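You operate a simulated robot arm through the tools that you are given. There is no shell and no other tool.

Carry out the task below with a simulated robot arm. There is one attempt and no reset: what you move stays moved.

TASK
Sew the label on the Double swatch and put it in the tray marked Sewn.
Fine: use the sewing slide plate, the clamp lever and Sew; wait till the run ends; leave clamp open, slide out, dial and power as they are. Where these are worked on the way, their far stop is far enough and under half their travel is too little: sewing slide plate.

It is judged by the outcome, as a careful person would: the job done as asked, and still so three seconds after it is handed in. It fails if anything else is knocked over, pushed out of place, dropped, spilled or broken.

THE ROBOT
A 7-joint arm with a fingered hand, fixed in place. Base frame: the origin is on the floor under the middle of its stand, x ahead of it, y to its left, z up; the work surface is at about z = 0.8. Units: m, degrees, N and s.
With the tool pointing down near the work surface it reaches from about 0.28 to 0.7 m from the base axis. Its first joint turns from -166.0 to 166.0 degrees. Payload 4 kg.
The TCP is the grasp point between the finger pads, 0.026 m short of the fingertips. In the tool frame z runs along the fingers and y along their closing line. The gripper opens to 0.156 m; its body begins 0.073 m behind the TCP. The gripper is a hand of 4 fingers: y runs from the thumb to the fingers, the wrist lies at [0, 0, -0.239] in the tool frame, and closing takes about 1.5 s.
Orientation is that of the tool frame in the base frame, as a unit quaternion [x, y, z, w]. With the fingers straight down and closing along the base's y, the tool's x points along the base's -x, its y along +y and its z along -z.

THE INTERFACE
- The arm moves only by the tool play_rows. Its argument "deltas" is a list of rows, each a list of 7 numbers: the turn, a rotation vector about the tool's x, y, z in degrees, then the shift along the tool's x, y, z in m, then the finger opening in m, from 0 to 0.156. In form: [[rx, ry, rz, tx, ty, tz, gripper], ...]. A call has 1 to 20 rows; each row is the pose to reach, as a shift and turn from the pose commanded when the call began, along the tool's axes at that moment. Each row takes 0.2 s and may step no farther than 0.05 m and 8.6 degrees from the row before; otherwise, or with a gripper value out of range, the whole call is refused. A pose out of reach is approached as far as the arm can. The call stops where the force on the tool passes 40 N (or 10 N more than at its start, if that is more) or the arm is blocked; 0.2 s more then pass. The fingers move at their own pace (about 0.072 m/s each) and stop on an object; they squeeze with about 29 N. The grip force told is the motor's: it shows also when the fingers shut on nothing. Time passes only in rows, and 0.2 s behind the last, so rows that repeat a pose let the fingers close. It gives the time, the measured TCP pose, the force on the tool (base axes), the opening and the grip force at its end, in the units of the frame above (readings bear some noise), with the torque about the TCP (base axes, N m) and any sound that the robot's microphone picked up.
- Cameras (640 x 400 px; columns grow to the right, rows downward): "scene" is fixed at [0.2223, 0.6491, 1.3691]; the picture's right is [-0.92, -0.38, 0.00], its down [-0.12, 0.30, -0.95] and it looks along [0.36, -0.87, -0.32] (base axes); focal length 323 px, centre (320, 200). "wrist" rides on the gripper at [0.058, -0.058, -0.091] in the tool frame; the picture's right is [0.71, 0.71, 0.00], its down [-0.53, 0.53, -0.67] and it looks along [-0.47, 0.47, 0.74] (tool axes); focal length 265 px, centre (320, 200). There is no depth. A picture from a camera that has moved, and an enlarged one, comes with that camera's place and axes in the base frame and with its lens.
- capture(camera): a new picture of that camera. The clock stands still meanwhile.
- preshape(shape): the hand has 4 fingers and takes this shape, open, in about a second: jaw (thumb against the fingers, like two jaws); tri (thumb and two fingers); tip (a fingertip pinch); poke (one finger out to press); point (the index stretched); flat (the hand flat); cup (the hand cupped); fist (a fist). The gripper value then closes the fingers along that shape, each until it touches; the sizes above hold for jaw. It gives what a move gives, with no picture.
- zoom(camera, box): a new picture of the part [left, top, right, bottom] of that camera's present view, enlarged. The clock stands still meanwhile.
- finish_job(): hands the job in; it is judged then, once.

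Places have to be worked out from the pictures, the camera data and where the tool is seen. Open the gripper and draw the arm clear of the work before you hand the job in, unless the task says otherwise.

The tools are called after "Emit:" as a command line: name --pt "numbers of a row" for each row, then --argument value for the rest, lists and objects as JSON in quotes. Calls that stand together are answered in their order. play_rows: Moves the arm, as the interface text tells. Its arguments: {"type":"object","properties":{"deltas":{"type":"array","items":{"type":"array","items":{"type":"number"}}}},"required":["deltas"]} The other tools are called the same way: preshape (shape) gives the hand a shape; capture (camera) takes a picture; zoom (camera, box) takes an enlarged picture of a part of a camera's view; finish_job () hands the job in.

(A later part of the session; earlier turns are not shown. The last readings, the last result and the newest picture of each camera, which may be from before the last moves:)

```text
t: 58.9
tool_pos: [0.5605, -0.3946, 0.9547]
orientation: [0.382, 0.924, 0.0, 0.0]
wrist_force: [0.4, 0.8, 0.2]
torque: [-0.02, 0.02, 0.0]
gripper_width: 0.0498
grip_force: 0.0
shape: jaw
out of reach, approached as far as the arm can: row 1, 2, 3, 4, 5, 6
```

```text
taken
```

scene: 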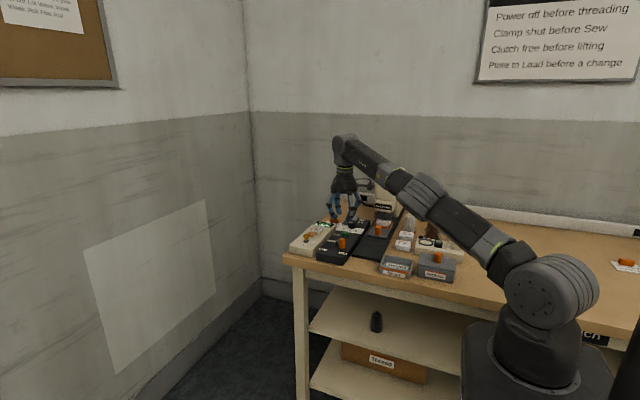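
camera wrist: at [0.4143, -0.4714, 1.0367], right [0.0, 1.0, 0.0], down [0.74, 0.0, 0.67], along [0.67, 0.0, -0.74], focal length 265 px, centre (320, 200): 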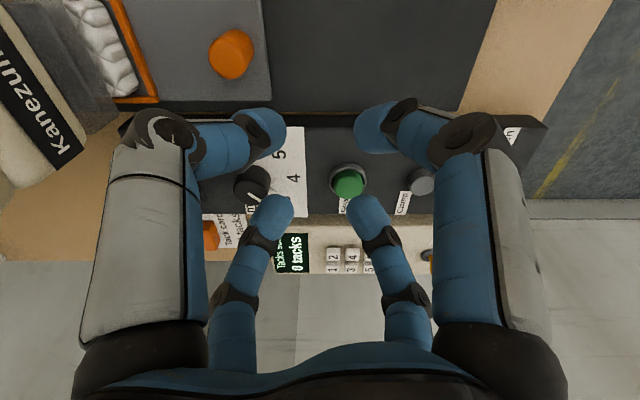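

No outward travel is left, so the elbow is exactly straight. I'll zoom on the arm to see how the elbow lies.

Emit:
zoom --camera "scene" --box '[320, 110, 640, 350]'

Emit:
zoom --camera "scene" --box '[320, 120, 460, 240]'

```text
1.67 times, centred on (480, 230) of scene
camera zoom: at [0.2223, 0.6491, 1.3691], right [-0.92, -0.38, 0.0], down [-0.12, 0.3, -0.95], along [0.36, -0.87, -0.32], focal length 539 px, centre (53, 150)
```

zoom: 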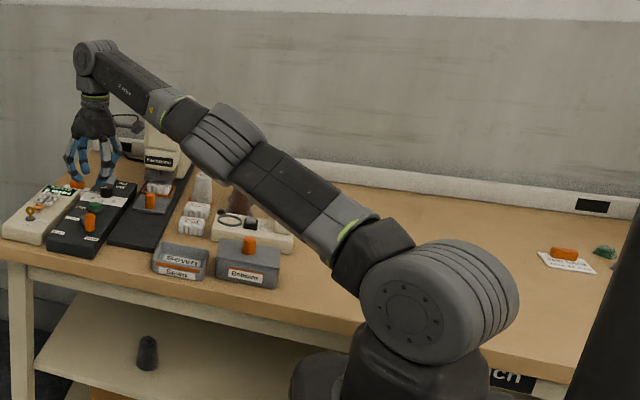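

```text
3.33 times, centred on (390, 180) of scene
camera zoom: at [0.2223, 0.6491, 1.3691], right [-0.92, -0.38, 0.0], down [-0.12, 0.3, -0.95], along [0.36, -0.87, -0.32], focal length 1077 px, centre (87, 267)
```

zoom: 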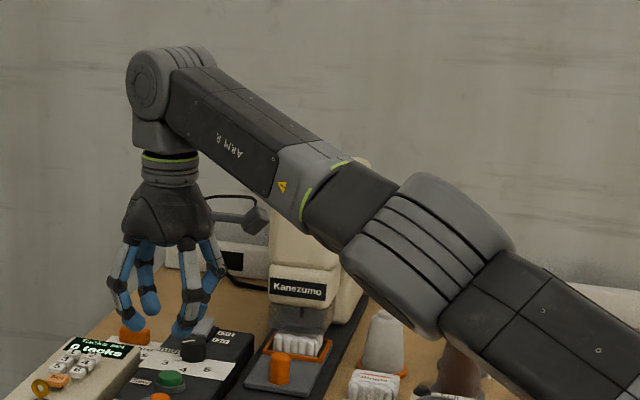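

The elbow housing shows its axis near vertical, so it must flex sideways. I'll command a much larger inward retreat (clear airspace at this height), so the solver has a strong reason to bend it.

Emit:
play_rows --pt "0 0 0 0.04 -0.008 -0.005 0.05" --pt "0 0 0 0.08 -0.015 -0.01 0.05" --pt "0 0 0 0.12 -0.022 -0.015 0.05" --pt "0 0 0 0.16 -0.029 -0.02 0.05" --pt "0 0 0 0.2 -0.036 -0.025 0.05" --pt "0 0 0 0.24 -0.043 -0.03 0.05" --pt "0 0 0 0.27 -0.05 -0.03 0.05" --pt "0 0 0 0.27 -0.05 -0.03 0.05" --pt "0 0 0 0.27 -0.05 -0.03 0.05"

Emit:
capture --camera "scene"

```text
t: 60.9
tool_pos: [0.5296, -0.3764, 1.0505]
orientation: [0.383, 0.924, 0.0, 0.0]
wrist_force: [0.4, -0.2, 0.7]
torque: [-0.01, 0.0, -0.04]
gripper_width: 0.0499
grip_force: 0.0
shape: jaw
out of reach, approached as far as the arm can: row 1, 2, 3, 4, 5, 6, 7, 8, 9
```

```text
taken
```

scene: 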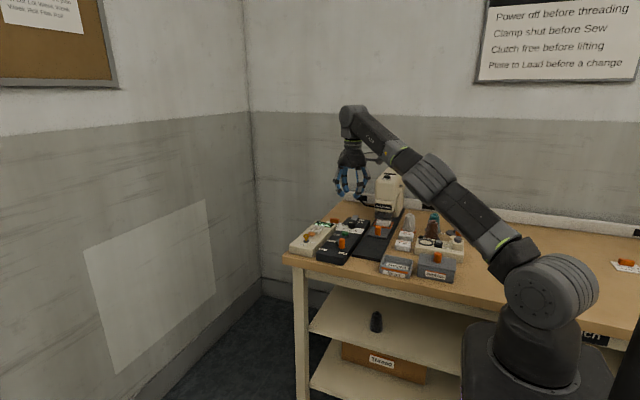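

The hand rose but the elbow is still straight; the only untested flex direction is a sweep towards -y. At this height (I'll also rise further) that is clear of the machine top, so I'll try it.

Emit:
play_rows --pt "0 0 0 0.005 -0.02 -0.008 0.05" --pt "0 0 0 0.01 -0.04 -0.016 0.05" --pt "0 0 0 0.015 -0.06 -0.024 0.05" --pt "0 0 0 0.02 -0.08 -0.032 0.05" --pt "0 0 0 0.025 -0.1 -0.04 0.05" --pt "0 0 0 0.03 -0.12 -0.048 0.05" --pt "0 0 0 0.04 -0.14 -0.05 0.05" --pt "0 0 0 0.05 -0.16 -0.05 0.05"

Emit:
capture --camera "scene"

```text
t: 62.7
tool_pos: [0.3776, -0.4538, 1.101]
orientation: [0.382, 0.924, -0.001, 0.001]
wrist_force: [-0.4, 0.4, 0.4]
torque: [0.0, 0.03, -0.02]
gripper_width: 0.0502
grip_force: 0.0
shape: jaw
out of reach, approached as far as the arm can: row 1, 2, 3, 4, 5
```

```text
taken
```

scene: 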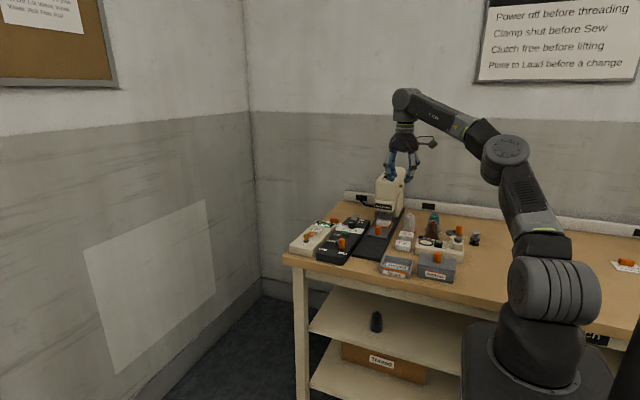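

The elbow has flexed back to a normal posture. Now let me look at how far the plate went in.

Emit:
zoom --camera "scene" --box '[340, 180, 420, 260]'

Emit:
capture --camera "wrist"

Emit:
zoom --camera "scene" --box '[360, 205, 400, 245]'

```text
5.00 times, centred on (380, 220) of scene
camera zoom: at [0.2223, 0.6491, 1.3691], right [-0.92, -0.38, 0.0], down [-0.12, 0.3, -0.95], along [0.36, -0.87, -0.32], focal length 1616 px, centre (20, 100)
```

zoom: 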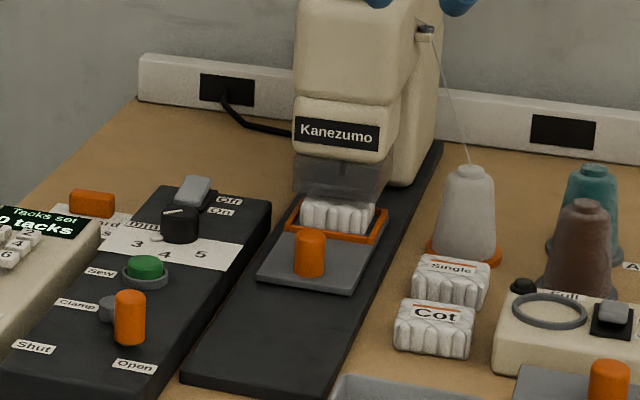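

```text
taken
camera wrist: at [0.2963, -0.454, 1.1924], right [0.0, 1.0, 0.0], down [0.74, 0.0, 0.67], along [0.67, 0.0, -0.74], focal length 265 px, centre (320, 200)
```

wrist: 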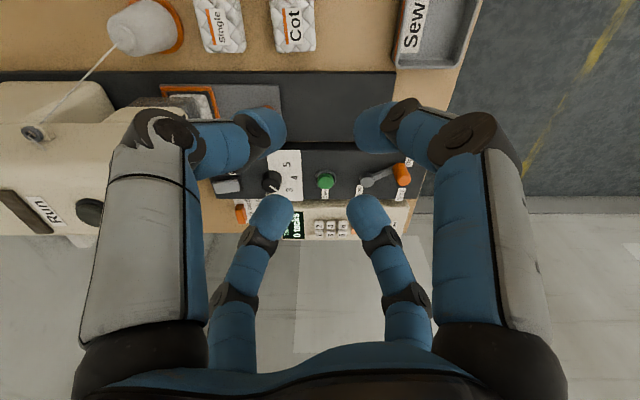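

```text
10.00 times, centred on (380, 225) of scene
camera zoom: at [0.2223, 0.6491, 1.3691], right [-0.92, -0.38, 0.0], down [-0.12, 0.3, -0.95], along [0.36, -0.87, -0.32], focal length 3232 px, centre (-280, -50)
```

zoom: 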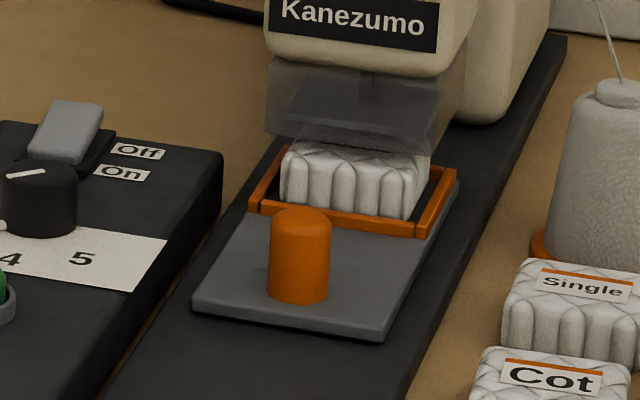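

The plate needs roughly 15–20 mm more to bring the frame under the needle. Let me see the "poke" shape, which I may use for pushing the handle, the lever and the Sew button.

Emit:
preshape --shape "poke"

Emit:
capture --camera "wrist"

Emit:
zoom --camera "scene" --box '[340, 80, 460, 200]'

```text
t: 63.6
tool_pos: [0.3775, -0.454, 1.1009]
orientation: [0.383, 0.924, 0.0, 0.001]
wrist_force: [0.9, -0.6, -0.4]
torque: [-0.01, -0.02, -0.02]
gripper_width: 0.0
grip_force: 0.0
shape: poke
```

```text
taken
camera wrist: at [0.2963, -0.4543, 1.1924], right [0.0, 1.0, 0.0], down [0.74, 0.0, 0.67], along [0.67, 0.0, -0.74], focal length 265 px, centre (320, 200)
```

wrist: 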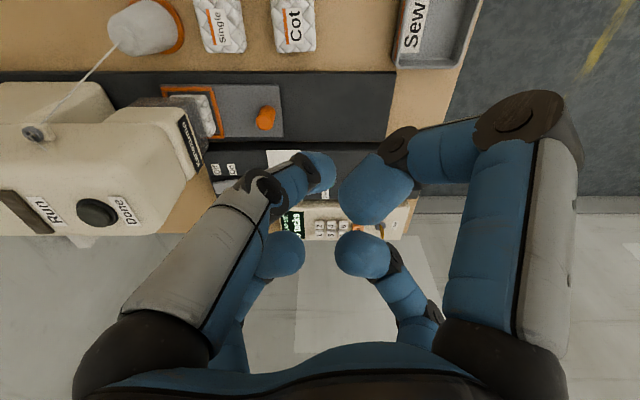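

```text
3.33 times, centred on (400, 140) of scene
camera zoom: at [0.2223, 0.6491, 1.3691], right [-0.92, -0.38, 0.0], down [-0.12, 0.3, -0.95], along [0.36, -0.87, -0.32], focal length 1077 px, centre (53, 400)
```

zoom: 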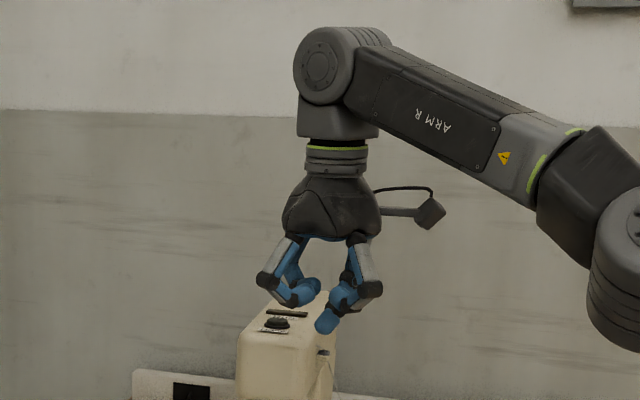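

"Poke" puts one fingertip on the tool axis about 26 mm beyond the TCP — good for the button later. For the slide I'll go back to the jaw, tilt the hand 25° (palm leaning towards +y) and approach the handle (now ≈(0.460, -0.535)) along the tool axis.

Emit:
preshape --shape "jaw"

Emit:
play_rows --pt "2.9 -2.9 0 -0.01 0.005 0.01 0.12" --pt "5.9 -5.9 0 -0.025 0.012 0.035 0.08" --pt "8.8 -8.8 0 -0.04 0.019 0.065 0.05" --pt "11.8 -11.8 0 -0.055 0.026 0.095 0.05" --pt "14.7 -14.7 0 -0.07 0.032 0.125 0.05" --pt "17.68 -17.68 0 -0.0802 0.0368 0.1534 0.05" --pt "17.68 -17.68 0 -0.0802 0.0368 0.1534 0.05"

Emit:
capture --camera "wrist"

Emit:
zoom --camera "scene" --box '[330, 150, 430, 260]'

```text
t: 64.5
tool_pos: [0.3792, -0.454, 1.1009]
orientation: [0.382, 0.924, 0.0, 0.001]
wrist_force: [-0.3, 0.1, 0.6]
torque: [-0.02, 0.01, -0.02]
gripper_width: 0.1557
grip_force: 0.1
shape: jaw
```

```text
t: 66.1
tool_pos: [0.4604, -0.4865, 0.9453]
orientation: [0.373, 0.902, -0.201, 0.084]
wrist_force: [0.3, -0.1, 1.0]
torque: [-0.01, 0.01, -0.03]
gripper_width: 0.0505
grip_force: 0.1
shape: jaw
```

```text
taken
camera wrist: at [0.3786, -0.4473, 1.0293], right [0.0, 0.91, -0.42], down [0.74, 0.28, 0.61], along [0.67, -0.31, -0.67], focal length 265 px, centre (320, 200)
```

wrist: 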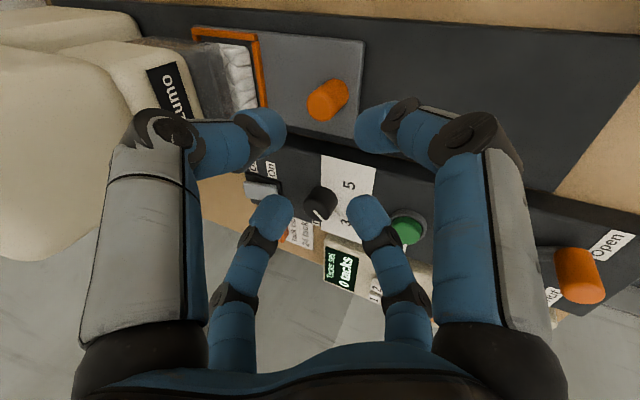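

```text
3.64 times, centred on (380, 205) of scene
camera zoom: at [0.2223, 0.6491, 1.3691], right [-0.92, -0.38, 0.0], down [-0.12, 0.3, -0.95], along [0.36, -0.87, -0.32], focal length 1175 px, centre (102, 182)
```

zoom: 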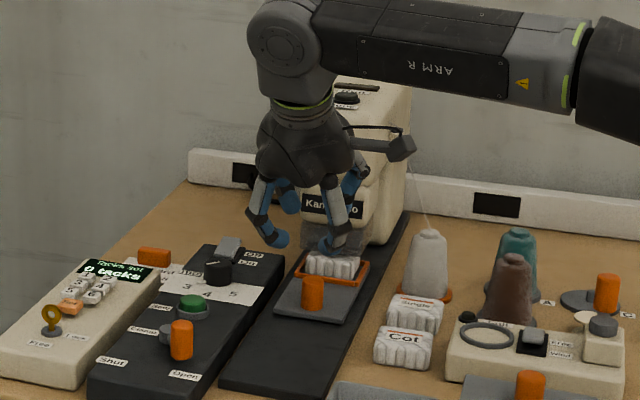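

The hand is tilted and in line. I'll zoom to verify the handle position before advancing.

Emit:
zoom --camera "wrist" --box '[260, 50, 400, 150]'

```text
4.00 times, centred on (330, 100) of wrist
camera zoom: at [0.3786, -0.4473, 1.0293], right [0.0, 0.91, -0.42], down [0.74, 0.28, 0.61], along [0.67, -0.31, -0.67], focal length 1062 px, centre (280, 600)
```

zoom: 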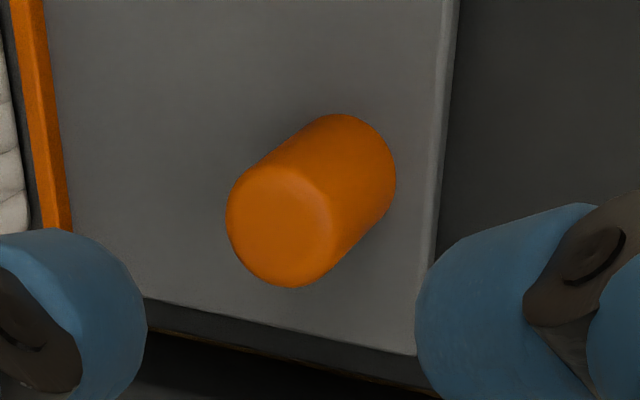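

Handle centre ≈(0.4605, -0.531). I'll advance along the tool axis so the fingers straddle it, then close.

Emit:
play_rows --pt "0 0 0 0.001 0.001 0.025 0.05" --pt "0 0 0 0.002 0.002 0.05 0.05" --pt "0 0 0 0.003 0.003 0.075 0.05" --pt "0 0 0 0.003 0.003 0.088 0.05" --pt "0 0 0 0.003 0.003 0.095 0.05" --pt "0 0 0 0.003 0.003 0.095 0.05"

Emit:
capture --camera "wrist"

Emit:
zoom --camera "scene" --box '[345, 180, 415, 260]'

```text
t: 67.5
tool_pos: [0.4597, -0.522, 0.8589]
orientation: [0.374, 0.902, -0.199, 0.083]
wrist_force: [0.0, -0.4, -0.6]
torque: [-0.06, 0.0, 0.0]
gripper_width: 0.0506
grip_force: 0.1
shape: jaw
```

```text
taken
camera wrist: at [0.3788, -0.4835, 0.9414], right [0.0, 0.91, -0.42], down [0.74, 0.28, 0.61], along [0.67, -0.31, -0.67], focal length 265 px, centre (320, 200)
```

wrist: 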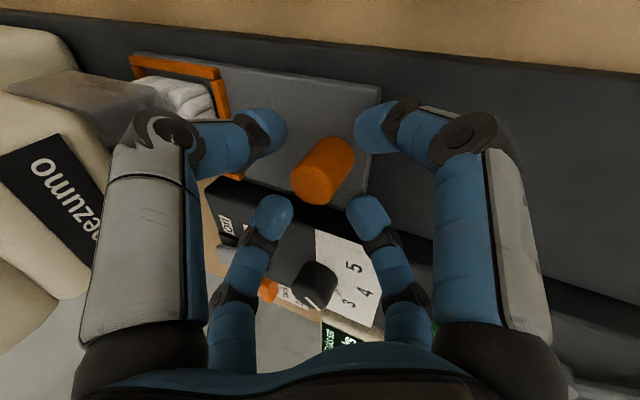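

```text
5.00 times, centred on (380, 220) of scene
camera zoom: at [0.2223, 0.6491, 1.3691], right [-0.92, -0.38, 0.0], down [-0.12, 0.3, -0.95], along [0.36, -0.87, -0.32], focal length 1616 px, centre (20, 100)
```

zoom: 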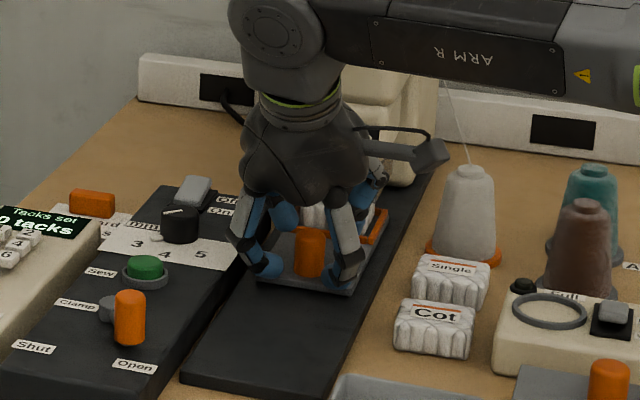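

The fingers straddle the handle with room to spare at the head. I'll close on it.

Emit:
play_rows --pt "0 0 0 0 0 0 0.035" --pt "0 0 0 0 0 0 0.022" --pt "0 0 0 0 0 0 0.012" --pt "0 0 0 0 0 0 0.01" --pt "0 0 0 0 0 0 0.01"

Emit:
capture --camera "wrist"

```text
t: 68.7
tool_pos: [0.4604, -0.5216, 0.8584]
orientation: [0.374, 0.902, -0.199, 0.083]
wrist_force: [-0.2, 0.5, -5.9]
torque: [0.36, -0.01, 0.0]
gripper_width: 0.0198
grip_force: 29.2
shape: jaw
```

```text
taken
camera wrist: at [0.3787, -0.4833, 0.9409], right [0.0, 0.91, -0.42], down [0.74, 0.28, 0.61], along [0.67, -0.31, -0.67], focal length 265 px, centre (320, 200)
```

wrist: 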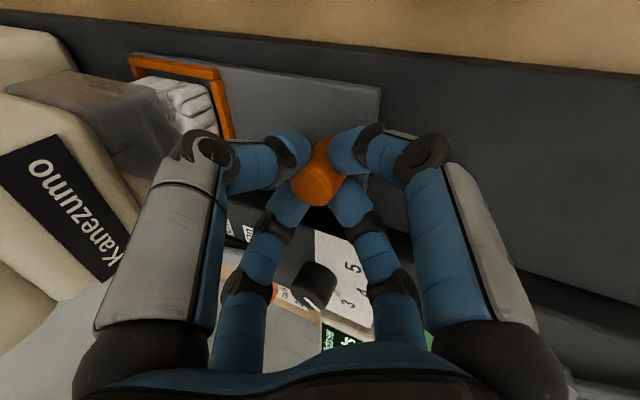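

Gripped (29 N). Now I push on in -y in 3 mm steps until the far stop.

Emit:
play_rows --pt "0 0 0 -0.0019 -0.0019 0.0013 0.01" --pt "0 0 0 -0.0038 -0.0038 0.0025 0.01" --pt "0 0 0 -0.0058 -0.0058 0.0038 0.01" --pt "0 0 0 -0.0077 -0.0077 0.0051 0.01" --pt "0 0 0 -0.0096 -0.0096 0.0063 0.01" --pt "0 0 0 -0.0115 -0.0115 0.0076 0.01"

Emit:
capture --camera "wrist"

Emit:
zoom --camera "scene" --box '[345, 180, 415, 260]'

```text
t: 70.1
tool_pos: [0.4606, -0.5382, 0.858]
orientation: [0.373, 0.903, -0.198, 0.082]
wrist_force: [-9.8, 17.3, -7.4]
torque: [0.81, 0.15, -0.22]
gripper_width: 0.0201
grip_force: 29.5
shape: jaw
```

```text
taken
camera wrist: at [0.3793, -0.4998, 0.9417], right [0.0, 0.91, -0.42], down [0.74, 0.28, 0.61], along [0.67, -0.31, -0.68], focal length 265 px, centre (320, 200)
```

wrist: 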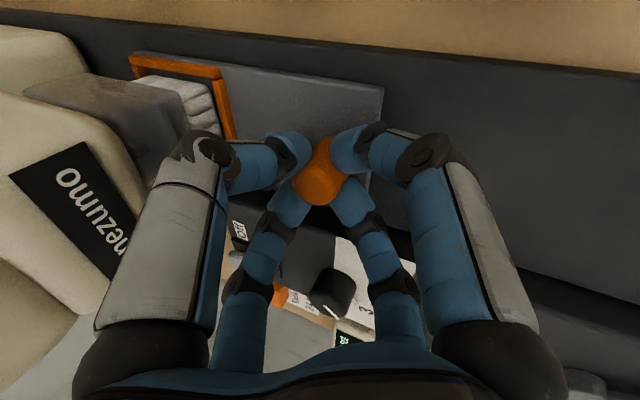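

```text
5.00 times, centred on (380, 220) of scene
camera zoom: at [0.2223, 0.6491, 1.3691], right [-0.92, -0.38, 0.0], down [-0.12, 0.3, -0.95], along [0.36, -0.87, -0.32], focal length 1616 px, centre (20, 100)
```

zoom: 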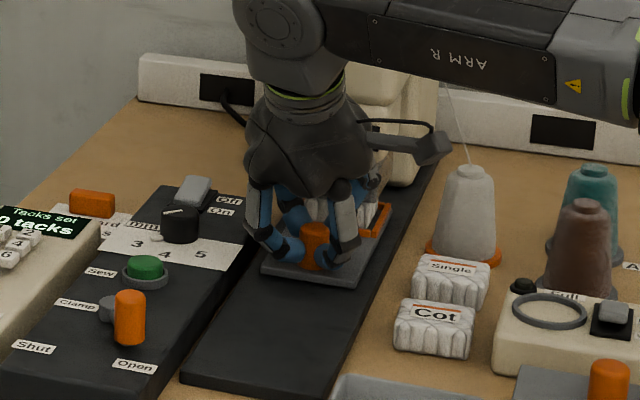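

Resistance has risen to 17 N in y — likely the stop. I'll push 3 mm more to confirm.

Emit:
play_rows --pt "0 0 0 -0.0006 -0.0006 0.0004 0.01" --pt "0 0 0 -0.0013 -0.0013 0.0008 0.01" --pt "0 0 0 -0.0019 -0.0019 0.0013 0.01"

Emit:
zoom --camera "wrist" --box '[0, 20, 320, 300]'

Emit:
zoom --camera "scene" --box '[362, 205, 402, 245]'

```text
t: 71.0
tool_pos: [0.4603, -0.5382, 0.8587]
orientation: [0.374, 0.903, -0.195, 0.079]
wrist_force: [-9.0, 15.3, 3.7]
torque: [0.62, 0.08, -0.21]
gripper_width: 0.0201
grip_force: 29.2
shape: jaw
stopped in row 3: the force on the tool passed its limit at 40 N (the readings are from after the stop); the commanded pose is now the measured one
```

```text
1.43 times, centred on (160, 160) of wrist
camera zoom: at [0.3796, -0.5011, 0.9418], right [0.0, 0.91, -0.41], down [0.75, 0.28, 0.61], along [0.67, -0.31, -0.68], focal length 379 px, centre (549, 257)
```

zoom: 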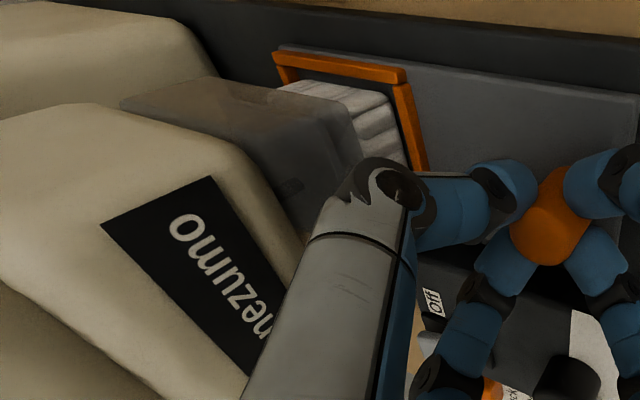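

```text
10.00 times, centred on (382, 225) of scene
camera zoom: at [0.2223, 0.6491, 1.3691], right [-0.92, -0.38, 0.0], down [-0.12, 0.3, -0.95], along [0.36, -0.87, -0.32], focal length 3232 px, centre (-300, -50)
```

zoom: 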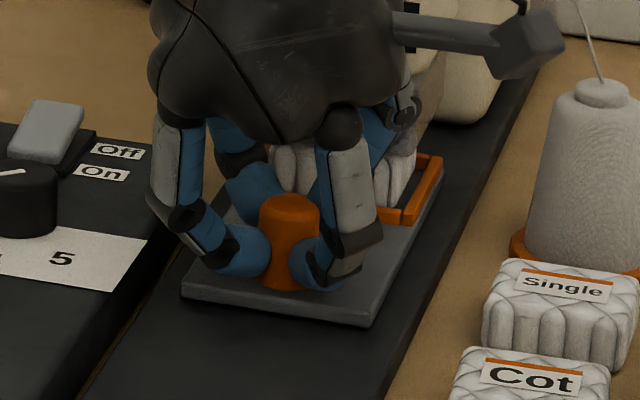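

The force limit was hit with no further motion and the hand has ~3 cm to the head, so that is the slide's far stop (≈143 mm travel). I'll release the handle and back out along the tool axis.

Emit:
play_rows --pt "0 0 0 0.0005 0.0005 0 0.02" --pt "0 0 0 0.0005 0.0005 0 0.035" --pt "0 0 0 0.0005 0.0005 0 0.045" --pt "0 0 0 0.0005 0.0005 0 0.045" --pt "0 0 0 0.0005 0.0005 -0.02 0.045" --pt "0 0 0 0.0005 0.0005 -0.05 0.045" --pt "0 0 0 0.0005 0.0005 -0.09 0.045" --pt "0 0 0 0.0005 0.0005 -0.12 0.045" --pt "0 0 0 0.0005 0.0005 -0.12 0.045"

Emit:
capture --camera "wrist"

Emit:
zoom --camera "scene" --box '[320, 180, 410, 270]'

```text
t: 73.0
tool_pos: [0.459, -0.49, 0.9668]
orientation: [0.373, 0.903, -0.196, 0.081]
wrist_force: [-0.1, -0.2, 0.5]
torque: [-0.03, 0.0, 0.04]
gripper_width: 0.0446
grip_force: 0.1
shape: jaw
```

```text
taken
camera wrist: at [0.3786, -0.4517, 1.0515], right [0.0, 0.91, -0.41], down [0.74, 0.28, 0.61], along [0.67, -0.31, -0.68], focal length 265 px, centre (320, 200)
```

wrist: 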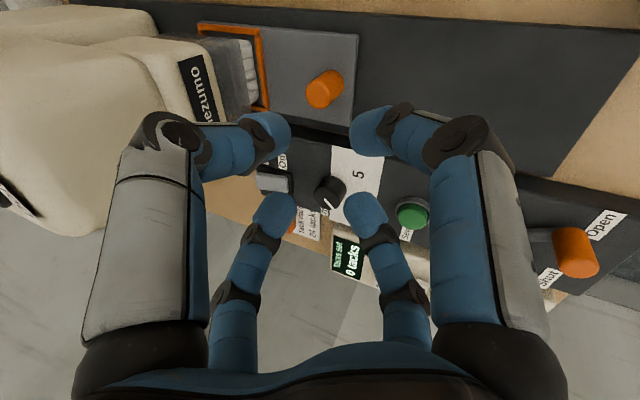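

```text
4.44 times, centred on (365, 225) of scene
camera zoom: at [0.2223, 0.6491, 1.3691], right [-0.92, -0.38, 0.0], down [-0.12, 0.3, -0.95], along [0.36, -0.87, -0.32], focal length 1436 px, centre (120, 89)
```

zoom: 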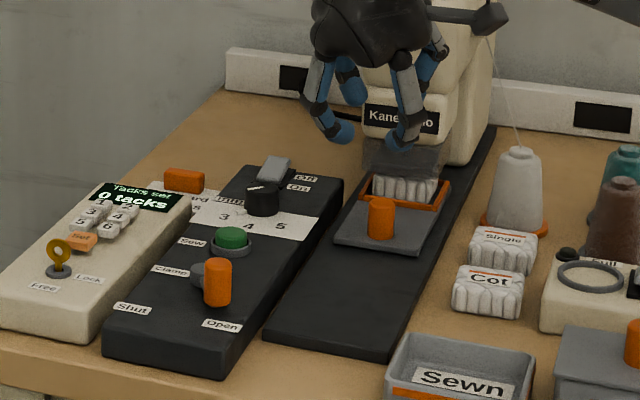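

The plate is fully in. Next is the clamp lever; I'll zoom in to see its shape and heights.

Emit:
zoom --camera "scene" --box '[325, 225, 360, 260]'

Emit:
zoom --camera "wrist" --box '[480, 180, 640, 300]'

```text
11.43 times, centred on (342, 242) of scene
camera zoom: at [0.2223, 0.6491, 1.3691], right [-0.92, -0.38, 0.0], down [-0.12, 0.3, -0.95], along [0.36, -0.87, -0.32], focal length 3693 px, centre (63, -286)
```

zoom: 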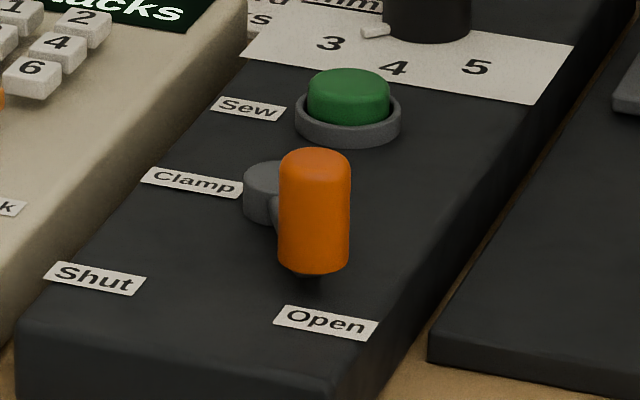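

```text
3.33 times, centred on (560, 240) of wrist
camera zoom: at [0.3786, -0.4517, 1.0515], right [0.0, 0.91, -0.41], down [0.74, 0.28, 0.61], along [0.67, -0.31, -0.68], focal length 885 px, centre (-480, 67)
```

zoom: 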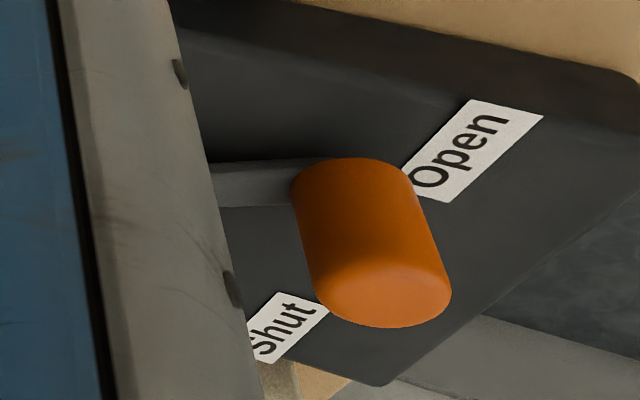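

The panel top is at z≈0.83, the lever pivot ≈(0.5665, -0.372), its knob ≈(0.5425, -0.3265) with top z≈0.874; Shut is the mirrored position near x≈0.59. I'll bring the hand upright again, hovering over the knob.

Emit:
play_rows --pt "-2.9 2.9 0 0.006 0.02 -0.01 0.05" --pt "-5.8 5.8 0 0.016 0.055 -0.02 0.05" --pt "-8.7 8.7 0 0.026 0.09 -0.032 0.05" --pt "-11.6 11.6 0 0.036 0.12 -0.043 0.05" --pt "-14.5 14.5 0 0.044 0.147 -0.053 0.05" --pt "-17.34 17.28 0 0.0492 0.1655 -0.0593 0.05" --pt "-17.34 17.28 0 0.0492 0.1655 -0.0593 0.05"

Emit:
capture --camera "wrist"

Emit:
capture --camera "scene"

```text
t: 74.6
tool_pos: [0.5452, -0.327, 0.9573]
orientation: [0.381, 0.925, 0.0, 0.001]
wrist_force: [-0.2, -0.4, 0.3]
torque: [-0.03, -0.04, 0.0]
gripper_width: 0.0497
grip_force: 0.1
shape: jaw
```

```text
taken
camera wrist: at [0.4625, -0.3265, 1.0504], right [0.0, 1.0, 0.0], down [0.74, 0.0, 0.67], along [0.67, 0.0, -0.74], focal length 265 px, centre (320, 200)
```

wrist: 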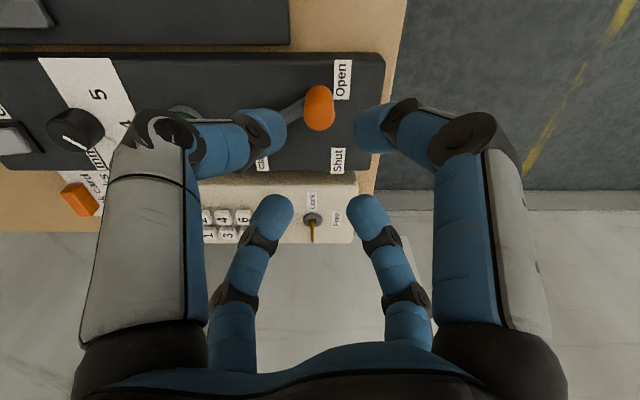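

```text
taken
```

scene: 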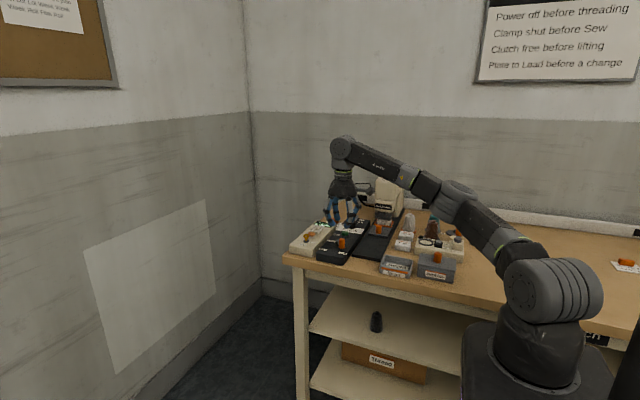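

The knob is nearly under the hand. I'll zoom for a precise position.

Emit:
zoom --camera "wrist" --box '[240, 50, 400, 180]'

```text
3.08 times, centred on (320, 115) of wrist
camera zoom: at [0.4625, -0.3265, 1.0504], right [0.0, 1.0, 0.0], down [0.74, 0.0, 0.67], along [0.67, 0.0, -0.74], focal length 817 px, centre (320, 462)
```

zoom: 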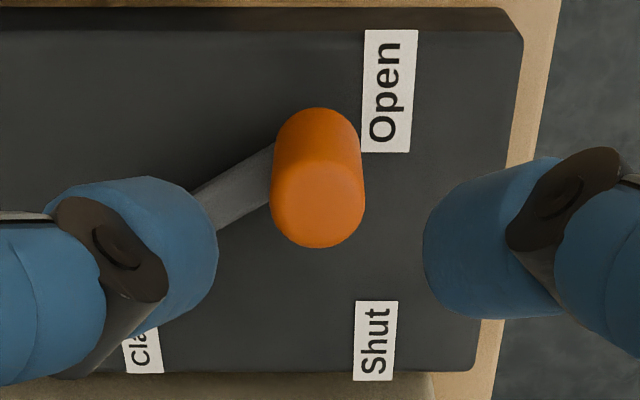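

Knob centre ≈(0.5426, -0.327). I'll lower so the tips reach z≈0.852 (above the lever arm) and close on the knob.

Emit:
play_rows --pt "0 0 0 0.001 -0.0017 0.025 0.05" --pt "0 0 0 0.001 -0.0017 0.05 0.05" --pt "0 0 0 0.001 -0.0017 0.07 0.05" --pt "0 0 0 0.001 -0.0017 0.081 0.05" --pt "0 0 0 0.001 -0.0017 0.081 0.05" --pt "0 0 0 0.001 -0.0017 0.081 0.035" --pt "0 0 0 0.001 -0.0017 0.081 0.022" --pt "0 0 0 0.001 -0.0017 0.081 0.012" --pt "0 0 0 0.001 -0.0017 0.081 0.01" --pt "0 0 0 0.001 -0.0017 0.081 0.01"

Emit:
capture --camera "wrist"

Emit:
zoom --camera "scene" --box '[310, 190, 390, 270]'

```text
t: 76.8
tool_pos: [0.5414, -0.3282, 0.8762]
orientation: [0.383, 0.924, 0.0, 0.0]
wrist_force: [-0.2, 1.0, -5.9]
torque: [0.04, 0.03, -0.02]
gripper_width: 0.015
grip_force: 28.7
shape: jaw
```

```text
taken
camera wrist: at [0.4601, -0.3277, 0.9678], right [0.0, 1.0, 0.0], down [0.74, 0.0, 0.67], along [0.67, 0.0, -0.74], focal length 265 px, centre (320, 200)
```

wrist: 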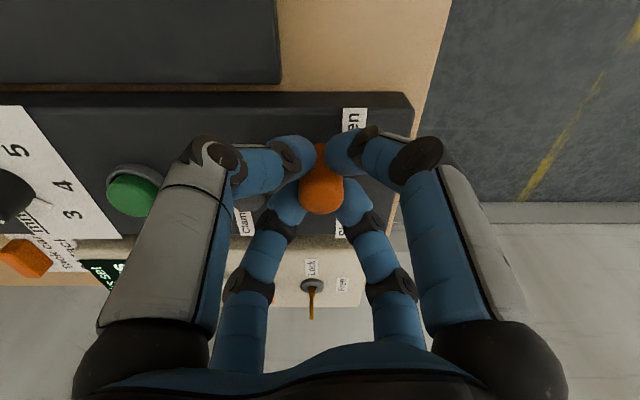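

```text
5.00 times, centred on (350, 230) of scene
camera zoom: at [0.2223, 0.6491, 1.3691], right [-0.92, -0.38, 0.0], down [-0.12, 0.3, -0.95], along [0.36, -0.87, -0.32], focal length 1616 px, centre (170, 50)
```

zoom: 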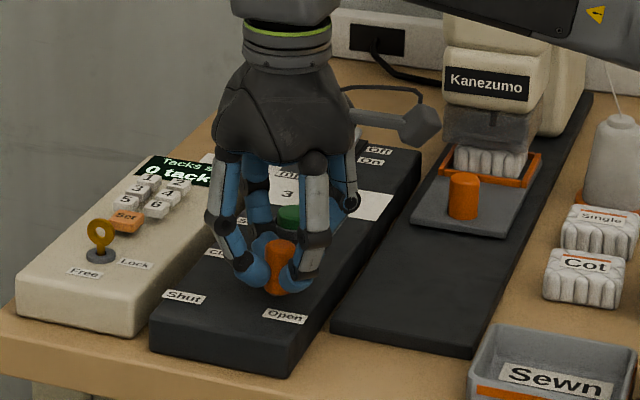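

The knob is gripped. Now I swing it along its arc towards Shut.

Emit:
play_rows --pt "0 0 0 -0.0012 0.0032 0 0.01" --pt "0 0 0 -0.0025 0.0064 0 0.01" --pt "0 0 0 -0.0047 0.0103 0 0.01" --pt "0 0 0 -0.007 0.0142 0 0.01" --pt "0 0 0 -0.0098 0.0177 0 0.01" --pt "0 0 0 -0.0127 0.0211 0 0.01" --pt "0 0 0 -0.0161 0.024 0 0.01" --pt "0 0 0 -0.0196 0.0268 0 0.01" --pt "0 0 0 -0.0235 0.0291 0 0.01" --pt "0 0 0 -0.0274 0.0313 0 0.01"

Emit:
capture --camera "wrist"

Emit:
zoom --camera "scene" --box '[310, 190, 390, 270]'

```text
t: 79.0
tool_pos: [0.5838, -0.3246, 0.8742]
orientation: [0.382, 0.924, 0.0, 0.0]
wrist_force: [4.3, 16.8, -23.3]
torque: [0.2, -0.04, -0.02]
gripper_width: 0.0128
grip_force: 29.0
shape: jaw
```

```text
taken
camera wrist: at [0.5024, -0.3244, 0.9673], right [0.0, 1.0, 0.0], down [0.74, 0.0, 0.67], along [0.67, 0.0, -0.74], focal length 265 px, centre (320, 200)
```

wrist: 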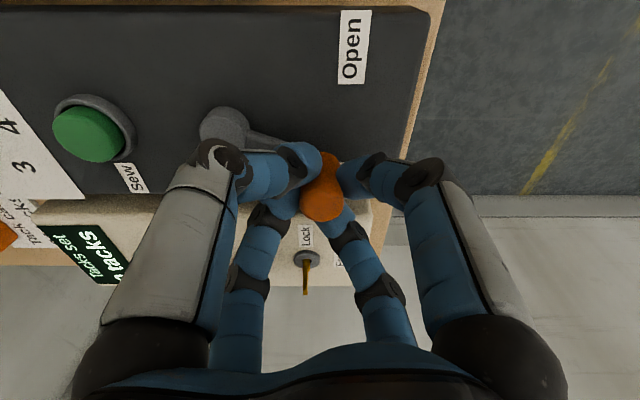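

```text
5.00 times, centred on (350, 230) of scene
camera zoom: at [0.2223, 0.6491, 1.3691], right [-0.92, -0.38, 0.0], down [-0.12, 0.3, -0.95], along [0.36, -0.87, -0.32], focal length 1616 px, centre (170, 50)
```

zoom: 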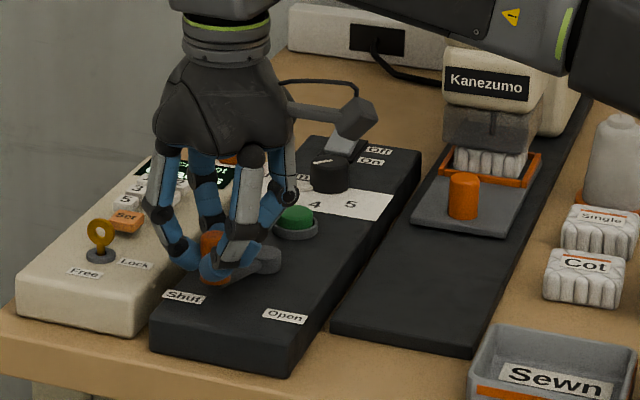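

The lever has swung well over. I'll continue the last few degrees towards its Shut stop.

Emit:
play_rows --pt "0 0 0 -0.0022 0.0009 0 0.01" --pt "0 0 0 -0.0044 0.0017 0 0.01" --pt "0 0 0 -0.0066 0.0025 0 0.01" --pt "0 0 0 -0.008 0.0029 0 0.01"

Emit:
capture --camera "wrist"

Emit:
zoom --camera "scene" --box '[320, 220, 370, 270]'

```text
t: 80.0
tool_pos: [0.591, -0.3279, 0.8759]
orientation: [0.381, 0.925, 0.0, 0.001]
wrist_force: [5.7, 12.4, -25.9]
torque: [0.11, 0.0, 0.02]
gripper_width: 0.0129
grip_force: 28.7
shape: jaw
```

```text
taken
camera wrist: at [0.5095, -0.3285, 0.9675], right [0.0, 1.0, 0.0], down [0.74, 0.0, 0.67], along [0.67, 0.0, -0.74], focal length 265 px, centre (320, 200)
```

wrist: 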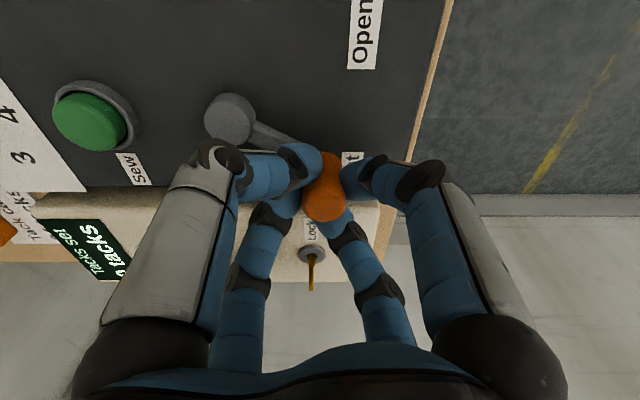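

```text
8.00 times, centred on (345, 245) of scene
camera zoom: at [0.2223, 0.6491, 1.3691], right [-0.92, -0.38, 0.0], down [-0.12, 0.3, -0.95], along [0.36, -0.87, -0.32], focal length 2585 px, centre (120, -160)
```

zoom: 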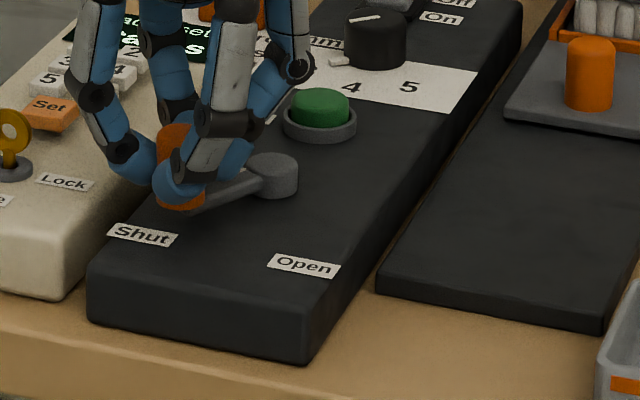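

The lever points near "Shut"; force along the motion is still low, so I'll push on a bit to find the stop.

Emit:
play_rows --pt "0 0 0 -0.002 0.0005 0 0.01" --pt "0 0 0 -0.0039 0.0011 0 0.01" --pt "0 0 0 -0.0058 0.0016 0 0.01" --pt "0 0 0 -0.0078 0.002 0 0.01"

Emit:
capture --camera "wrist"

Emit:
zoom --camera "scene" --box '[320, 220, 370, 270]'

```text
t: 81.0
tool_pos: [0.5971, -0.3325, 0.8755]
orientation: [0.382, 0.924, 0.0, -0.002]
wrist_force: [-19.5, 21.9, -21.6]
torque: [0.33, 0.38, 0.12]
gripper_width: 0.0128
grip_force: 28.8
shape: jaw
```

```text
taken
camera wrist: at [0.5153, -0.332, 0.9681], right [0.0, 1.0, 0.0], down [0.75, 0.0, 0.67], along [0.67, 0.0, -0.75], focal length 265 px, centre (320, 200)
```

wrist: 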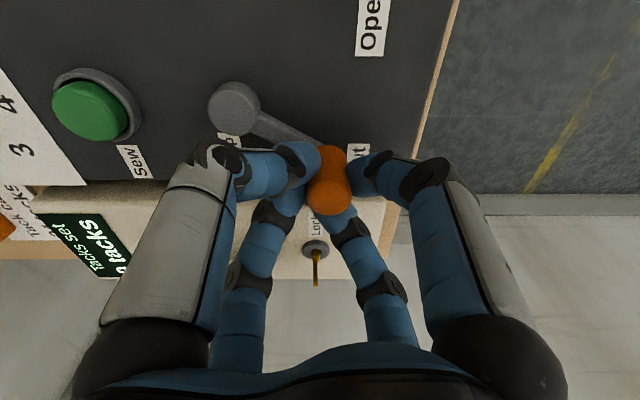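

```text
8.00 times, centred on (345, 245) of scene
camera zoom: at [0.2223, 0.6491, 1.3691], right [-0.92, -0.38, 0.0], down [-0.12, 0.3, -0.95], along [0.36, -0.87, -0.32], focal length 2585 px, centre (120, -160)
```

zoom: 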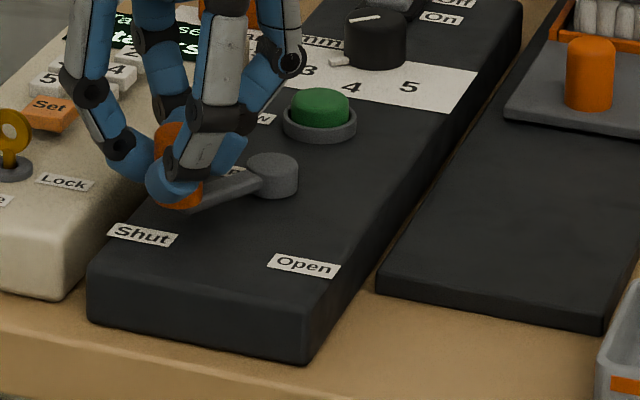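

The lever is against its Shut stop (20 N resisting). I'll ease off, open the fingers and lift away.

Emit:
play_rows --pt "0 0 0 0.003 -0.0008 0 0.01" --pt "0 0 0 0.003 -0.0008 0 0.02" --pt "0 0 0 0.003 -0.0008 0 0.032" --pt "0 0 0 0.003 -0.0008 0 0.042" --pt "0 0 0 0.003 -0.0008 0 0.042" --pt "0 0 0 0.003 -0.0008 -0.015 0.042" --pt "0 0 0 0.003 -0.0008 -0.035 0.042" --pt "0 0 0 0.003 -0.0008 -0.06 0.042" --pt "0 0 0 0.02 -0.0008 -0.08 0.042" --pt "0 0 0 0.04 -0.0008 -0.09 0.042"

Emit:
capture --camera "wrist"

Emit:
zoom --camera "scene" --box '[300, 190, 400, 270]'

```text
t: 83.2
tool_pos: [0.5679, -0.3048, 0.9687]
orientation: [0.382, 0.924, -0.001, 0.001]
wrist_force: [-0.1, -0.4, 0.5]
torque: [-0.01, 0.03, 0.01]
gripper_width: 0.0415
grip_force: 0.0
shape: jaw
```

```text
taken
camera wrist: at [0.4861, -0.3047, 1.0591], right [0.0, 1.0, 0.0], down [0.74, 0.0, 0.67], along [0.67, 0.0, -0.74], focal length 265 px, centre (320, 200)
```

wrist: 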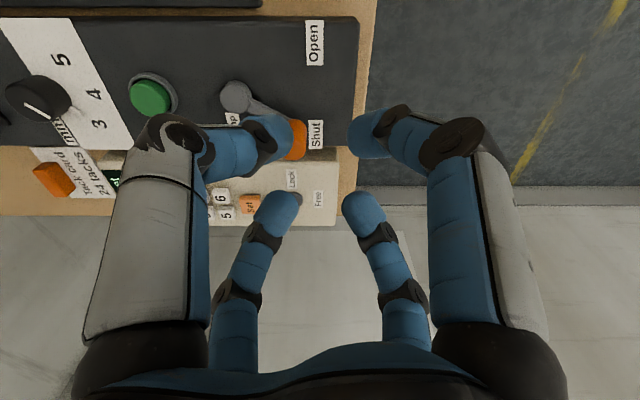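

```text
5.00 times, centred on (350, 230) of scene
camera zoom: at [0.2223, 0.6491, 1.3691], right [-0.92, -0.38, 0.0], down [-0.12, 0.3, -0.95], along [0.36, -0.87, -0.32], focal length 1616 px, centre (170, 50)
```

zoom: 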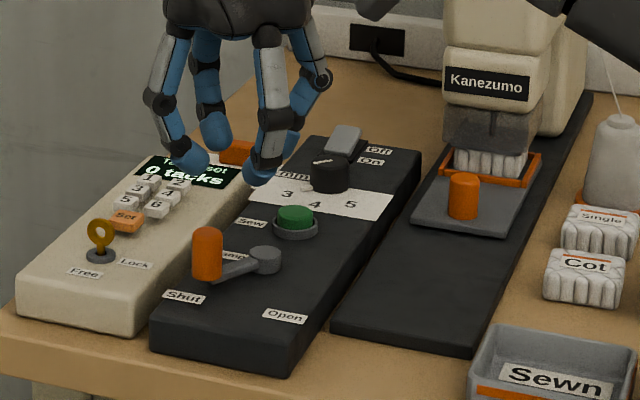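

The lever is at Shut and the plate is in. Now for Sew: the button is at ≈(0.567, -0.438), top z≈0.848, a bit beyond vertical reach, so I'll use the poke finger with the hand tilted outward 25°. First the poke shape here.

Emit:
preshape --shape "poke"

Emit:
play_rows --pt "-0.5 -4.1 0 -0.012 -0.014 0.0 0.0" --pt "-1.0 -8.2 0 -0.03 -0.035 0.005 0.0" --pt "-1.6 -12.4 0 -0.048 -0.056 0.015 0.0" --pt "-2.1 -16.5 0 -0.064 -0.075 0.028 0.0" --pt "-2.7 -20.6 0 -0.077 -0.09 0.04 0.0" --pt "-3.18 -24.75 0 -0.0826 -0.0964 0.0515 0.0" --pt "-3.18 -24.75 0 -0.0826 -0.0964 0.0515 0.0"

Emit:
capture --camera "wrist"

Emit:
zoom --camera "scene" --box '[300, 180, 400, 270]'

```text
t: 84.1
tool_pos: [0.5661, -0.3049, 0.9672]
orientation: [0.381, 0.925, -0.001, 0.001]
wrist_force: [0.1, -0.2, -0.4]
torque: [-0.02, 0.02, -0.03]
gripper_width: 0.0
grip_force: 0.0
shape: poke
```

```text
t: 85.7
tool_pos: [0.559, -0.4323, 0.9157]
orientation: [0.372, 0.903, -0.056, 0.209]
wrist_force: [-0.6, 0.6, -0.8]
torque: [0.01, 0.0, -0.01]
gripper_width: 0.0001
grip_force: 28.7
shape: jaw
```

```text
taken
camera wrist: at [0.4515, -0.4123, 0.9707], right [0.04, 0.96, -0.26], down [0.48, 0.21, 0.85], along [0.88, -0.16, -0.45], focal length 265 px, centre (320, 200)
```

wrist: 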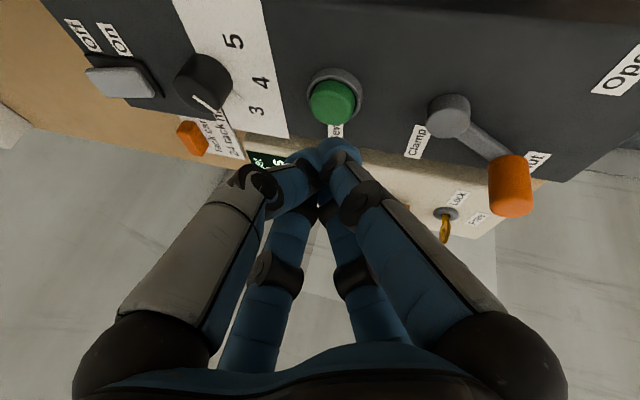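

```text
4.44 times, centred on (350, 225) of scene
camera zoom: at [0.2223, 0.6491, 1.3691], right [-0.92, -0.38, 0.0], down [-0.12, 0.3, -0.95], along [0.36, -0.87, -0.32], focal length 1436 px, centre (187, 89)
```

zoom: 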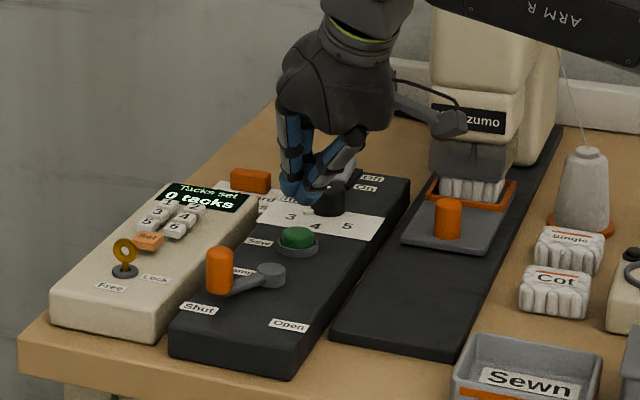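

The gripper value turned "poke" back into a closed jaw, but the closed finger cluster also has its lowest point on the tool axis. I'll zoom to locate the Sew button relative to it.

Emit:
zoom --camera "wrist" --box '[260, 40, 420, 180]'

Emit:
zoom --camera "scene" --box '[330, 210, 370, 250]'

```text
2.86 times, centred on (340, 110) of wrist
camera zoom: at [0.4515, -0.4123, 0.9707], right [0.04, 0.96, -0.26], down [0.48, 0.21, 0.85], along [0.88, -0.16, -0.45], focal length 758 px, centre (263, 457)
```

zoom: 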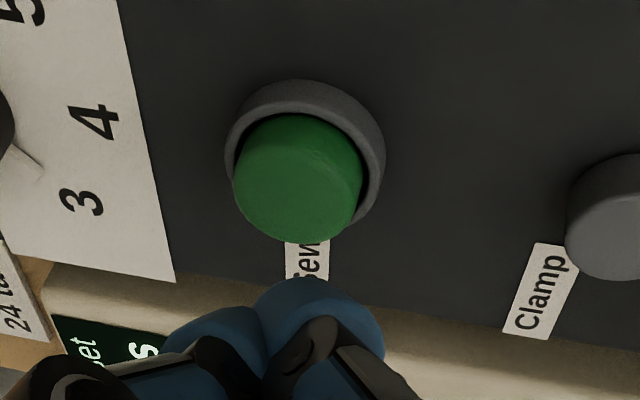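

```text
10.00 times, centred on (350, 230) of scene
camera zoom: at [0.2223, 0.6491, 1.3691], right [-0.92, -0.38, 0.0], down [-0.12, 0.3, -0.95], along [0.36, -0.87, -0.32], focal length 3232 px, centre (20, -100)
```

zoom: 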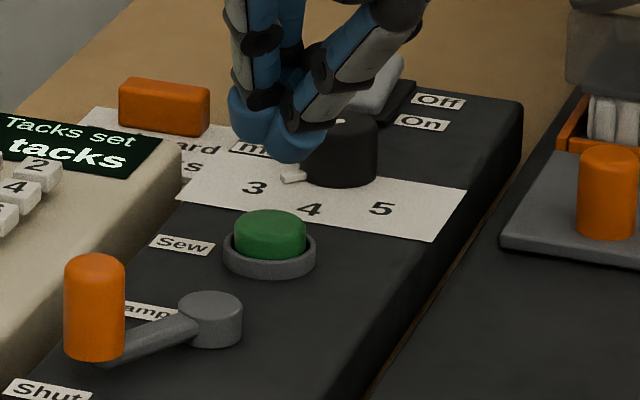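

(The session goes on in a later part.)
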